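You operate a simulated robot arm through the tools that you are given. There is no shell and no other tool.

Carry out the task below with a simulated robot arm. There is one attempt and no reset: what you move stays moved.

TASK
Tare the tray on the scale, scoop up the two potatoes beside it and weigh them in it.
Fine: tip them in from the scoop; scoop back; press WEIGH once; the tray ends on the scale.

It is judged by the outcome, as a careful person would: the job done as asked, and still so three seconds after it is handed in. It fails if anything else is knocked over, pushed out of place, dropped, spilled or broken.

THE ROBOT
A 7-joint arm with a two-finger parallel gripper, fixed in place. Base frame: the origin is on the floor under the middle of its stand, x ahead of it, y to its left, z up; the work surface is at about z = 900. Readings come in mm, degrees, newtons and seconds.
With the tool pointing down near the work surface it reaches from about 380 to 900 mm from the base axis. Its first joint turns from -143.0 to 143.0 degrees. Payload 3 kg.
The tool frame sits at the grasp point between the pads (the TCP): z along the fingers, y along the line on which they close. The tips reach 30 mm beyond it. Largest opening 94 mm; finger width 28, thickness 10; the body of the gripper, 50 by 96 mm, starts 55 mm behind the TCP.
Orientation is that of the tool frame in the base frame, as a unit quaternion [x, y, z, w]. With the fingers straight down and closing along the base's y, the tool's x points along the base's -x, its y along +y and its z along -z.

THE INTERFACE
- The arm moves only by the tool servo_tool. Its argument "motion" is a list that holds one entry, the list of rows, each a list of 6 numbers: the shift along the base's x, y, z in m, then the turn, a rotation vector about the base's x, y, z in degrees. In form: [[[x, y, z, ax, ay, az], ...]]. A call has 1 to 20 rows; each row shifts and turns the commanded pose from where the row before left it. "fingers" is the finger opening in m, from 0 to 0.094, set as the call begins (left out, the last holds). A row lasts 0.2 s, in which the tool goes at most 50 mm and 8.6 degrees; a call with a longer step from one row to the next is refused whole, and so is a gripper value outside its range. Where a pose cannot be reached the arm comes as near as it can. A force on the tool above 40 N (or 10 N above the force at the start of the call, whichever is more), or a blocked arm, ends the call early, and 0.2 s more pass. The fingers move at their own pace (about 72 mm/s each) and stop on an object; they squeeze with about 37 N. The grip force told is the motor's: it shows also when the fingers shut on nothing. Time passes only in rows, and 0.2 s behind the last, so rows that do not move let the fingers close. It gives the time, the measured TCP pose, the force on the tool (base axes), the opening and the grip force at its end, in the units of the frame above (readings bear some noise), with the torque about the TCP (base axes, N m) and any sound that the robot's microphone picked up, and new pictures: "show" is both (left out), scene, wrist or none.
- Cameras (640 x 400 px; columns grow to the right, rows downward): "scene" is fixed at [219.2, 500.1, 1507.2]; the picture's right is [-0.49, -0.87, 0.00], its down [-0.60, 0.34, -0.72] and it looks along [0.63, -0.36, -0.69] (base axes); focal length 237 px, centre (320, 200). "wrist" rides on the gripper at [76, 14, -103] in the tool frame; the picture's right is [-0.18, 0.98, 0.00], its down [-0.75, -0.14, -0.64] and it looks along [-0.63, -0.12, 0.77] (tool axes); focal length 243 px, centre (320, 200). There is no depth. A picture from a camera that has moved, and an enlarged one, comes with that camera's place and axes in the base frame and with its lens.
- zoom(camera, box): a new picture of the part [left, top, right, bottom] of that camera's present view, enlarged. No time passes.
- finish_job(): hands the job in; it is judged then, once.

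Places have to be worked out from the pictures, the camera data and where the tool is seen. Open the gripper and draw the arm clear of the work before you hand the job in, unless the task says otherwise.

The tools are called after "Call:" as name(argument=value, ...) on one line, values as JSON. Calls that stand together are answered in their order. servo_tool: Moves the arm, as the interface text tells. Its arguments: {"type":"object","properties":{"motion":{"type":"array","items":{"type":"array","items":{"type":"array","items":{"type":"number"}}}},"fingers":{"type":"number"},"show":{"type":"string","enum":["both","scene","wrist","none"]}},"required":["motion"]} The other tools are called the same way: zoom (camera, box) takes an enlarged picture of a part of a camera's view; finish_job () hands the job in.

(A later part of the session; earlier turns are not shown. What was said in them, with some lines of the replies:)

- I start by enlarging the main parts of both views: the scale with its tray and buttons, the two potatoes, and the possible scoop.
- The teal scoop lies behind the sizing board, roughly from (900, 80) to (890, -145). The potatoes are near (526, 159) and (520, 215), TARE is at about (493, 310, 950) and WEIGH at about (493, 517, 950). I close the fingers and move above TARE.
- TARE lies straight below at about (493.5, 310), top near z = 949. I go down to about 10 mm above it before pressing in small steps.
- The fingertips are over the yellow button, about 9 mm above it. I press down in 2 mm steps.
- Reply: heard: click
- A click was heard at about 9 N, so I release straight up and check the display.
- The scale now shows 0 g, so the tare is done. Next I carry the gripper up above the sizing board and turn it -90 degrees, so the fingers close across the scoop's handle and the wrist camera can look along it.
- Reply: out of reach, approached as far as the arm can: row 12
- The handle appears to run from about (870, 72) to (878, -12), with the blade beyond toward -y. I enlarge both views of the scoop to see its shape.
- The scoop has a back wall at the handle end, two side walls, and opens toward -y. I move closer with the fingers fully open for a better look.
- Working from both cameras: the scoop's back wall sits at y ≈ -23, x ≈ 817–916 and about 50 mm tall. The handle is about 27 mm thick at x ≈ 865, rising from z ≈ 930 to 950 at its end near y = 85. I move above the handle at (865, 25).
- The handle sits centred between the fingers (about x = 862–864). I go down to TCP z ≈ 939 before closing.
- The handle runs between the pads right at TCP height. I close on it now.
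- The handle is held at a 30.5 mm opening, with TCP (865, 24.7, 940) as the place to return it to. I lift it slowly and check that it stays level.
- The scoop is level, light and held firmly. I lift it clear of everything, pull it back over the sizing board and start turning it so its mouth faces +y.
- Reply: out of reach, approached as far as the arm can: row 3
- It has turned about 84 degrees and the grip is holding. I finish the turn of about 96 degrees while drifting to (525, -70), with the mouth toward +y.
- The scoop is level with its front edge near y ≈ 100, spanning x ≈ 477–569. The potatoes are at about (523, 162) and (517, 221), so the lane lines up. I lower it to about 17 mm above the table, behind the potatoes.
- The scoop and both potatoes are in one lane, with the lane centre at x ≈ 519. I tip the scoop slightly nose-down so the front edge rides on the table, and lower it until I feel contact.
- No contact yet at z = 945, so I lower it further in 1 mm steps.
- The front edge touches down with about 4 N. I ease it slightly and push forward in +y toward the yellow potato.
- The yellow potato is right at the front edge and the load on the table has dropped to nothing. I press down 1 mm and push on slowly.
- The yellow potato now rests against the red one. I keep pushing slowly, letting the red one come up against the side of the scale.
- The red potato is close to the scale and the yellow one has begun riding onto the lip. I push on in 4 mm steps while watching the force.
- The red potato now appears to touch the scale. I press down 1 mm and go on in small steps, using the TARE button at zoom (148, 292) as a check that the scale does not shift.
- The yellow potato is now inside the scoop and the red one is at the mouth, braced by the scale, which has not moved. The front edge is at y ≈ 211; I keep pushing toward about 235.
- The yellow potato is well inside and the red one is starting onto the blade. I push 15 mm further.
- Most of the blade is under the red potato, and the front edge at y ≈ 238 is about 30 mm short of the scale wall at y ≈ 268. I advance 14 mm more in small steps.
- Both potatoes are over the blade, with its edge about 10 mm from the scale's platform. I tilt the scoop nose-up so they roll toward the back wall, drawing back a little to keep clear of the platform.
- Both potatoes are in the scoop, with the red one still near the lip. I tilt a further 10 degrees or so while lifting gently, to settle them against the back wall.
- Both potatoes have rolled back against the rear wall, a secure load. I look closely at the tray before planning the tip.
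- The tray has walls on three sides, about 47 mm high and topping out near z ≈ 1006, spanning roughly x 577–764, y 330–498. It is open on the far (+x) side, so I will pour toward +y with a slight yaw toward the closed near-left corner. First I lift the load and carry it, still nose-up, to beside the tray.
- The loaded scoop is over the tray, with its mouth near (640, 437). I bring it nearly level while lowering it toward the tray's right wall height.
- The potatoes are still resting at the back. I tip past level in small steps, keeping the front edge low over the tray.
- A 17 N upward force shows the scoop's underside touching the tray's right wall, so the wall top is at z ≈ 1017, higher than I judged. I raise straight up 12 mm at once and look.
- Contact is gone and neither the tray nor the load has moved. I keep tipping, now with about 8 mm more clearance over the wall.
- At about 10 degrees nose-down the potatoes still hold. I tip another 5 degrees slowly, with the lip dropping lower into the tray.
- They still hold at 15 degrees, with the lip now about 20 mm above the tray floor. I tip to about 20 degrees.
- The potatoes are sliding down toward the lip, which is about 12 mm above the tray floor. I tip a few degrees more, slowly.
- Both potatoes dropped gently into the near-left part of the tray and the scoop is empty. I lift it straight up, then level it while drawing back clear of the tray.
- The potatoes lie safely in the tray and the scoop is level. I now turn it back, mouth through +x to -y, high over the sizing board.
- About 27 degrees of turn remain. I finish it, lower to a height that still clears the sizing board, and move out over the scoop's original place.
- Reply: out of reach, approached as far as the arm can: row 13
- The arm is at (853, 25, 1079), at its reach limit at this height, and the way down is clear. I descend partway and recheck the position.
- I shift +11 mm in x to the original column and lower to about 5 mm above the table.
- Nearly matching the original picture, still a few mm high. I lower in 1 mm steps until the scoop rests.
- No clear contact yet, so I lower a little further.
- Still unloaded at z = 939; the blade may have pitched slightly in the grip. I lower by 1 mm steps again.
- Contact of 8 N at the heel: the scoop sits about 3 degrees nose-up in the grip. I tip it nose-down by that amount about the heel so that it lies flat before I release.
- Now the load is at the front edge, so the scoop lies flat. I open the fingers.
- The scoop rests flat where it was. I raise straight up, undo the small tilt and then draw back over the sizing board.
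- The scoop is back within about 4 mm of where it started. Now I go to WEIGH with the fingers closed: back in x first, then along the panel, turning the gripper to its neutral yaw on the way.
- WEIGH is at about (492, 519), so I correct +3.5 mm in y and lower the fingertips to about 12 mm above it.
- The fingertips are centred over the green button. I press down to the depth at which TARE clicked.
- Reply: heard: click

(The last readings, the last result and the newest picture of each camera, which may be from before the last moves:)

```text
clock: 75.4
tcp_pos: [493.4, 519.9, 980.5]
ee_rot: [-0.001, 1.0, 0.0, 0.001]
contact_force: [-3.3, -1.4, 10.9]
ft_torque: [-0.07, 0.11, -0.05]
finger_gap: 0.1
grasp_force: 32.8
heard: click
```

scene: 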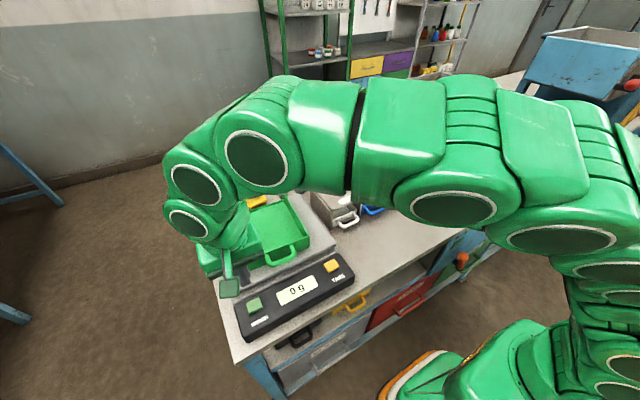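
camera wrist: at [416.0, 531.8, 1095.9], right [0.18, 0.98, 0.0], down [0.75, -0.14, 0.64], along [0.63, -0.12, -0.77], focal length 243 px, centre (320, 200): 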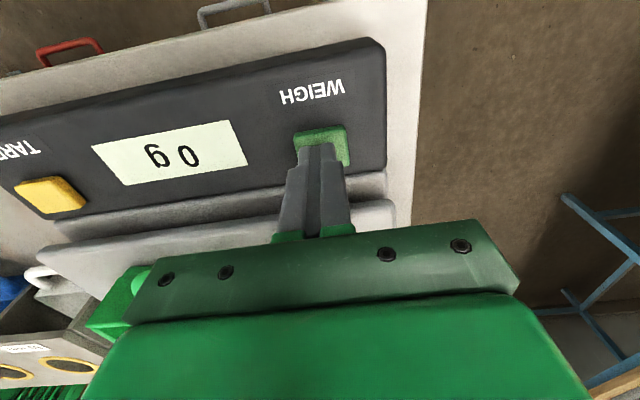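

A single click was heard, so I release straight up, then look at the display.

Call:
servo_tool(motion=[[[0, 0, 0.015, 0, 0, 0], [0, 0, 0.03, 0, 0, 0], [0, 0, 0.04, 0, 0, 0], [0, 0, 0.04, 0, 0, 0], [0, 0, 0, 0, 0, 0]]], show="both")

Call:
zoom(camera="scene", box=[210, 180, 370, 350])

```text
clock: 76.6
tcp_pos: [493.1, 519.8, 1106.4]
ee_rot: [0.0, 1.0, 0.0, 0.0]
contact_force: [0.3, 0.2, 0.6]
ft_torque: [-0.01, -0.01, -0.02]
finger_gap: 0.0
grasp_force: 33.0
camera wrist: at [416.1, 533.2, 1207.0], right [0.18, 0.98, 0.0], down [0.75, -0.14, 0.64], along [0.63, -0.12, -0.77], focal length 243 px, centre (320, 200)
```

scene: 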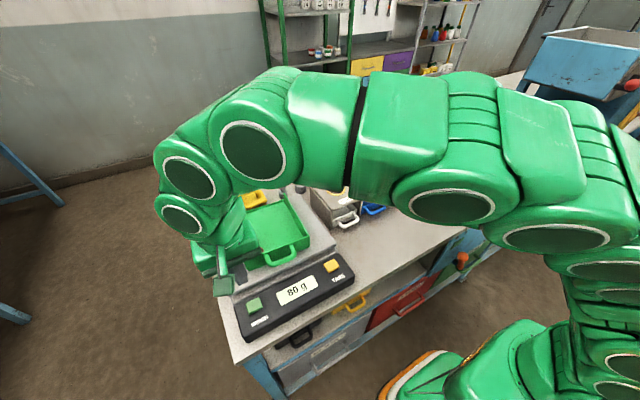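
wrist: 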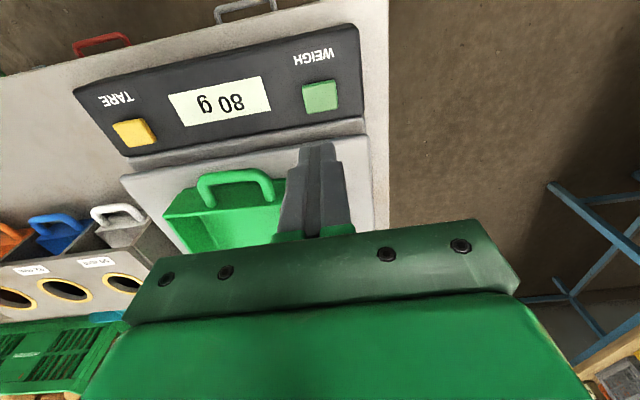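

```text
2.35 times, centred on (290, 265) of scene
camera zoom: at [219.2, 500.1, 1507.2], right [-0.49, -0.87, 0.0], down [-0.6, 0.34, -0.72], along [0.63, -0.36, -0.69], focal length 558 px, centre (391, 47)
```

zoom: 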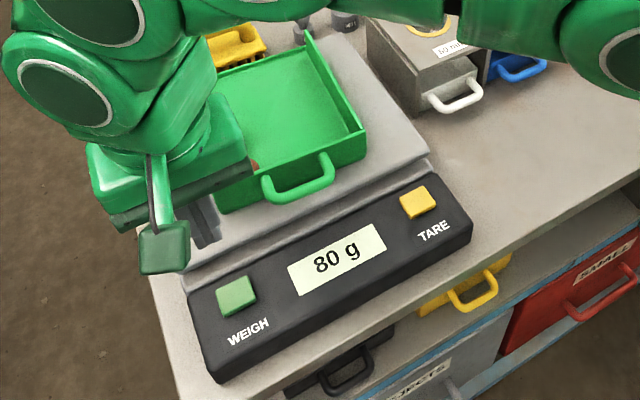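

The scale reads 80 g, which is consistent with the load I felt in the scoop. I lift, open the gripper and draw the arm back to its starting area, clear of the work.

Call:
servo_tool(motion=[[[0, 0, 0.04, 0, 0, 0], [0, 0, 0.04, 0, 0, 0], [0, -0.02, 0.03, 0, 0, 0], [-0.005, -0.035, 0.01, 0, 0, 0], [-0.005, -0.035, 0.01, 0, 0, 0], [-0.005, -0.035, 0.01, 0, 0, 0], [-0.005, -0.035, 0.01, 0, 0, 0], [-0.005, -0.035, 0.01, 0, 0, 0], [-0.005, -0.035, 0.01, 0, 0, 0], [-0.005, -0.035, 0.01, 0, 0, 0], [-0.005, -0.035, 0.01, 0, 0, 0], [-0.005, -0.035, 0.01, 0, 0, 0], [0, -0.035, 0.01, 0, 0, 0], [0, -0.035, 0, 0, 0, 0], [0, -0.035, 0, 0, 0, 0], [0, -0.02, 0, 0, 0, 0], [0, 0, 0, 0, 0, 0]]], fingers=0.094, show="both")

Call:
zoom(camera="scene", box=[200, 170, 360, 350])

Call:
zoom(camera="scene", box=[270, 130, 430, 270])

```text
clock: 80.2
tcp_pos: [447.3, 58.8, 1314.7]
ee_rot: [-0.001, 1.0, 0.0, 0.0]
contact_force: [-0.5, -0.4, 0.5]
ft_torque: [0.02, 0.02, -0.01]
finger_gap: 94.0
grasp_force: 0.1
camera wrist: at [370.2, 72.3, 1417.2], right [0.18, 0.98, 0.0], down [0.75, -0.14, 0.64], along [0.63, -0.12, -0.77], focal length 243 px, centre (320, 200)
```

scene: 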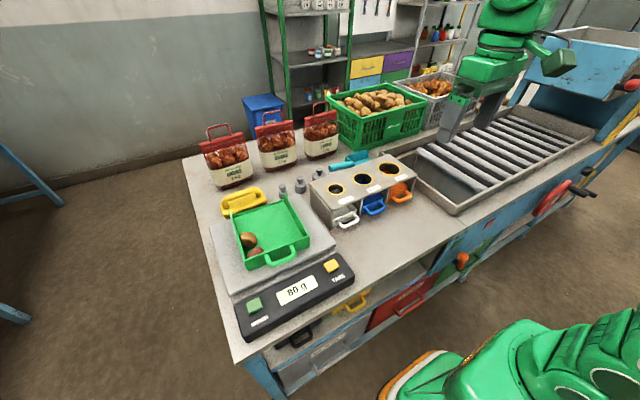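
wrist: 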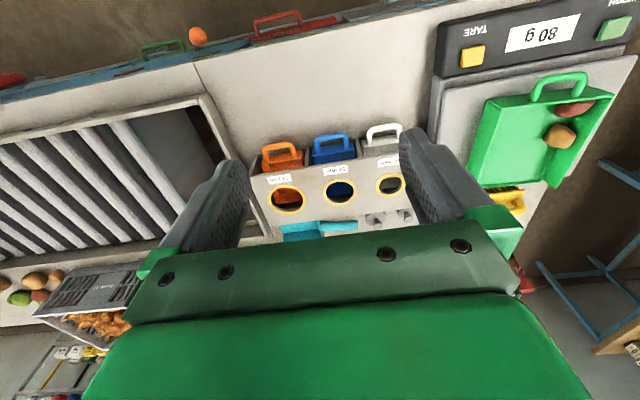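

```text
2.22 times, centred on (280, 260) of scene
camera zoom: at [219.2, 500.1, 1507.2], right [-0.49, -0.87, 0.0], down [-0.6, 0.34, -0.72], along [0.63, -0.36, -0.69], focal length 527 px, centre (409, 67)
```

zoom: 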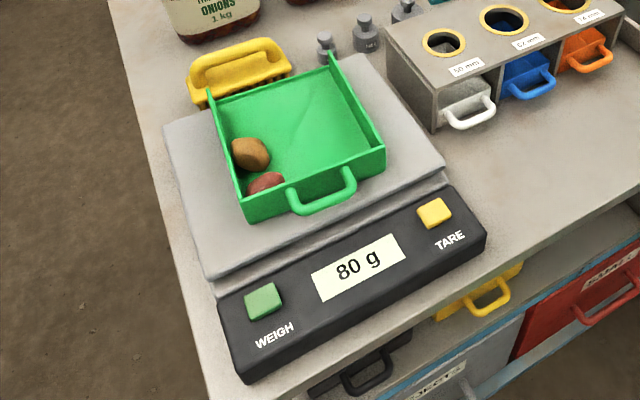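

```text
2.86 times, centred on (350, 200) of scene
camera zoom: at [219.2, 500.1, 1507.2], right [-0.49, -0.87, 0.0], down [-0.6, 0.34, -0.72], along [0.63, -0.36, -0.69], focal length 677 px, centre (234, 200)
```

zoom: 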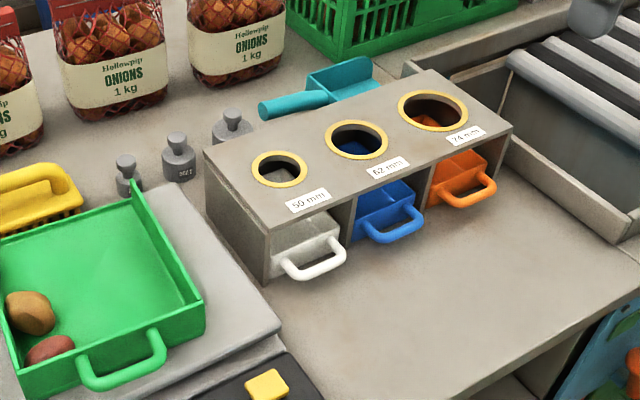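

Everything is as it should be. Both potatoes lie still in the tray on the scale, which reads 80 g. The scoop is back in its place, nothing else has moved, and the gripper is open and clear, so I hand the job in.

Call:
finish_job()

```text
The job is handed in.
```

The job is done and handed in. The two potatoes are lying still in the tray on the scale, and the display reads 80 g.

- **Tare:** I pressed TARE once with the empty tray in place, and the display went to 0 g.
- **Scooping:** I pushed the scoop along the table, using the side of the scale as a stop. The scale did not move.
- **Tipping:** While tipping, the scoop's underside briefly touched the tray's right wall with about 17 N. I raised it at once. The tray stayed where it was, and the potatoes dropped gently into its near-left part.
- **Scoop:** It is back behind the sizing board, within about 4 mm of where it started.
- **Weigh:** I pressed WEIGH once and heard one click.

The last pictures show everything else in its original place. The gripper is open and the arm is clear of the work.
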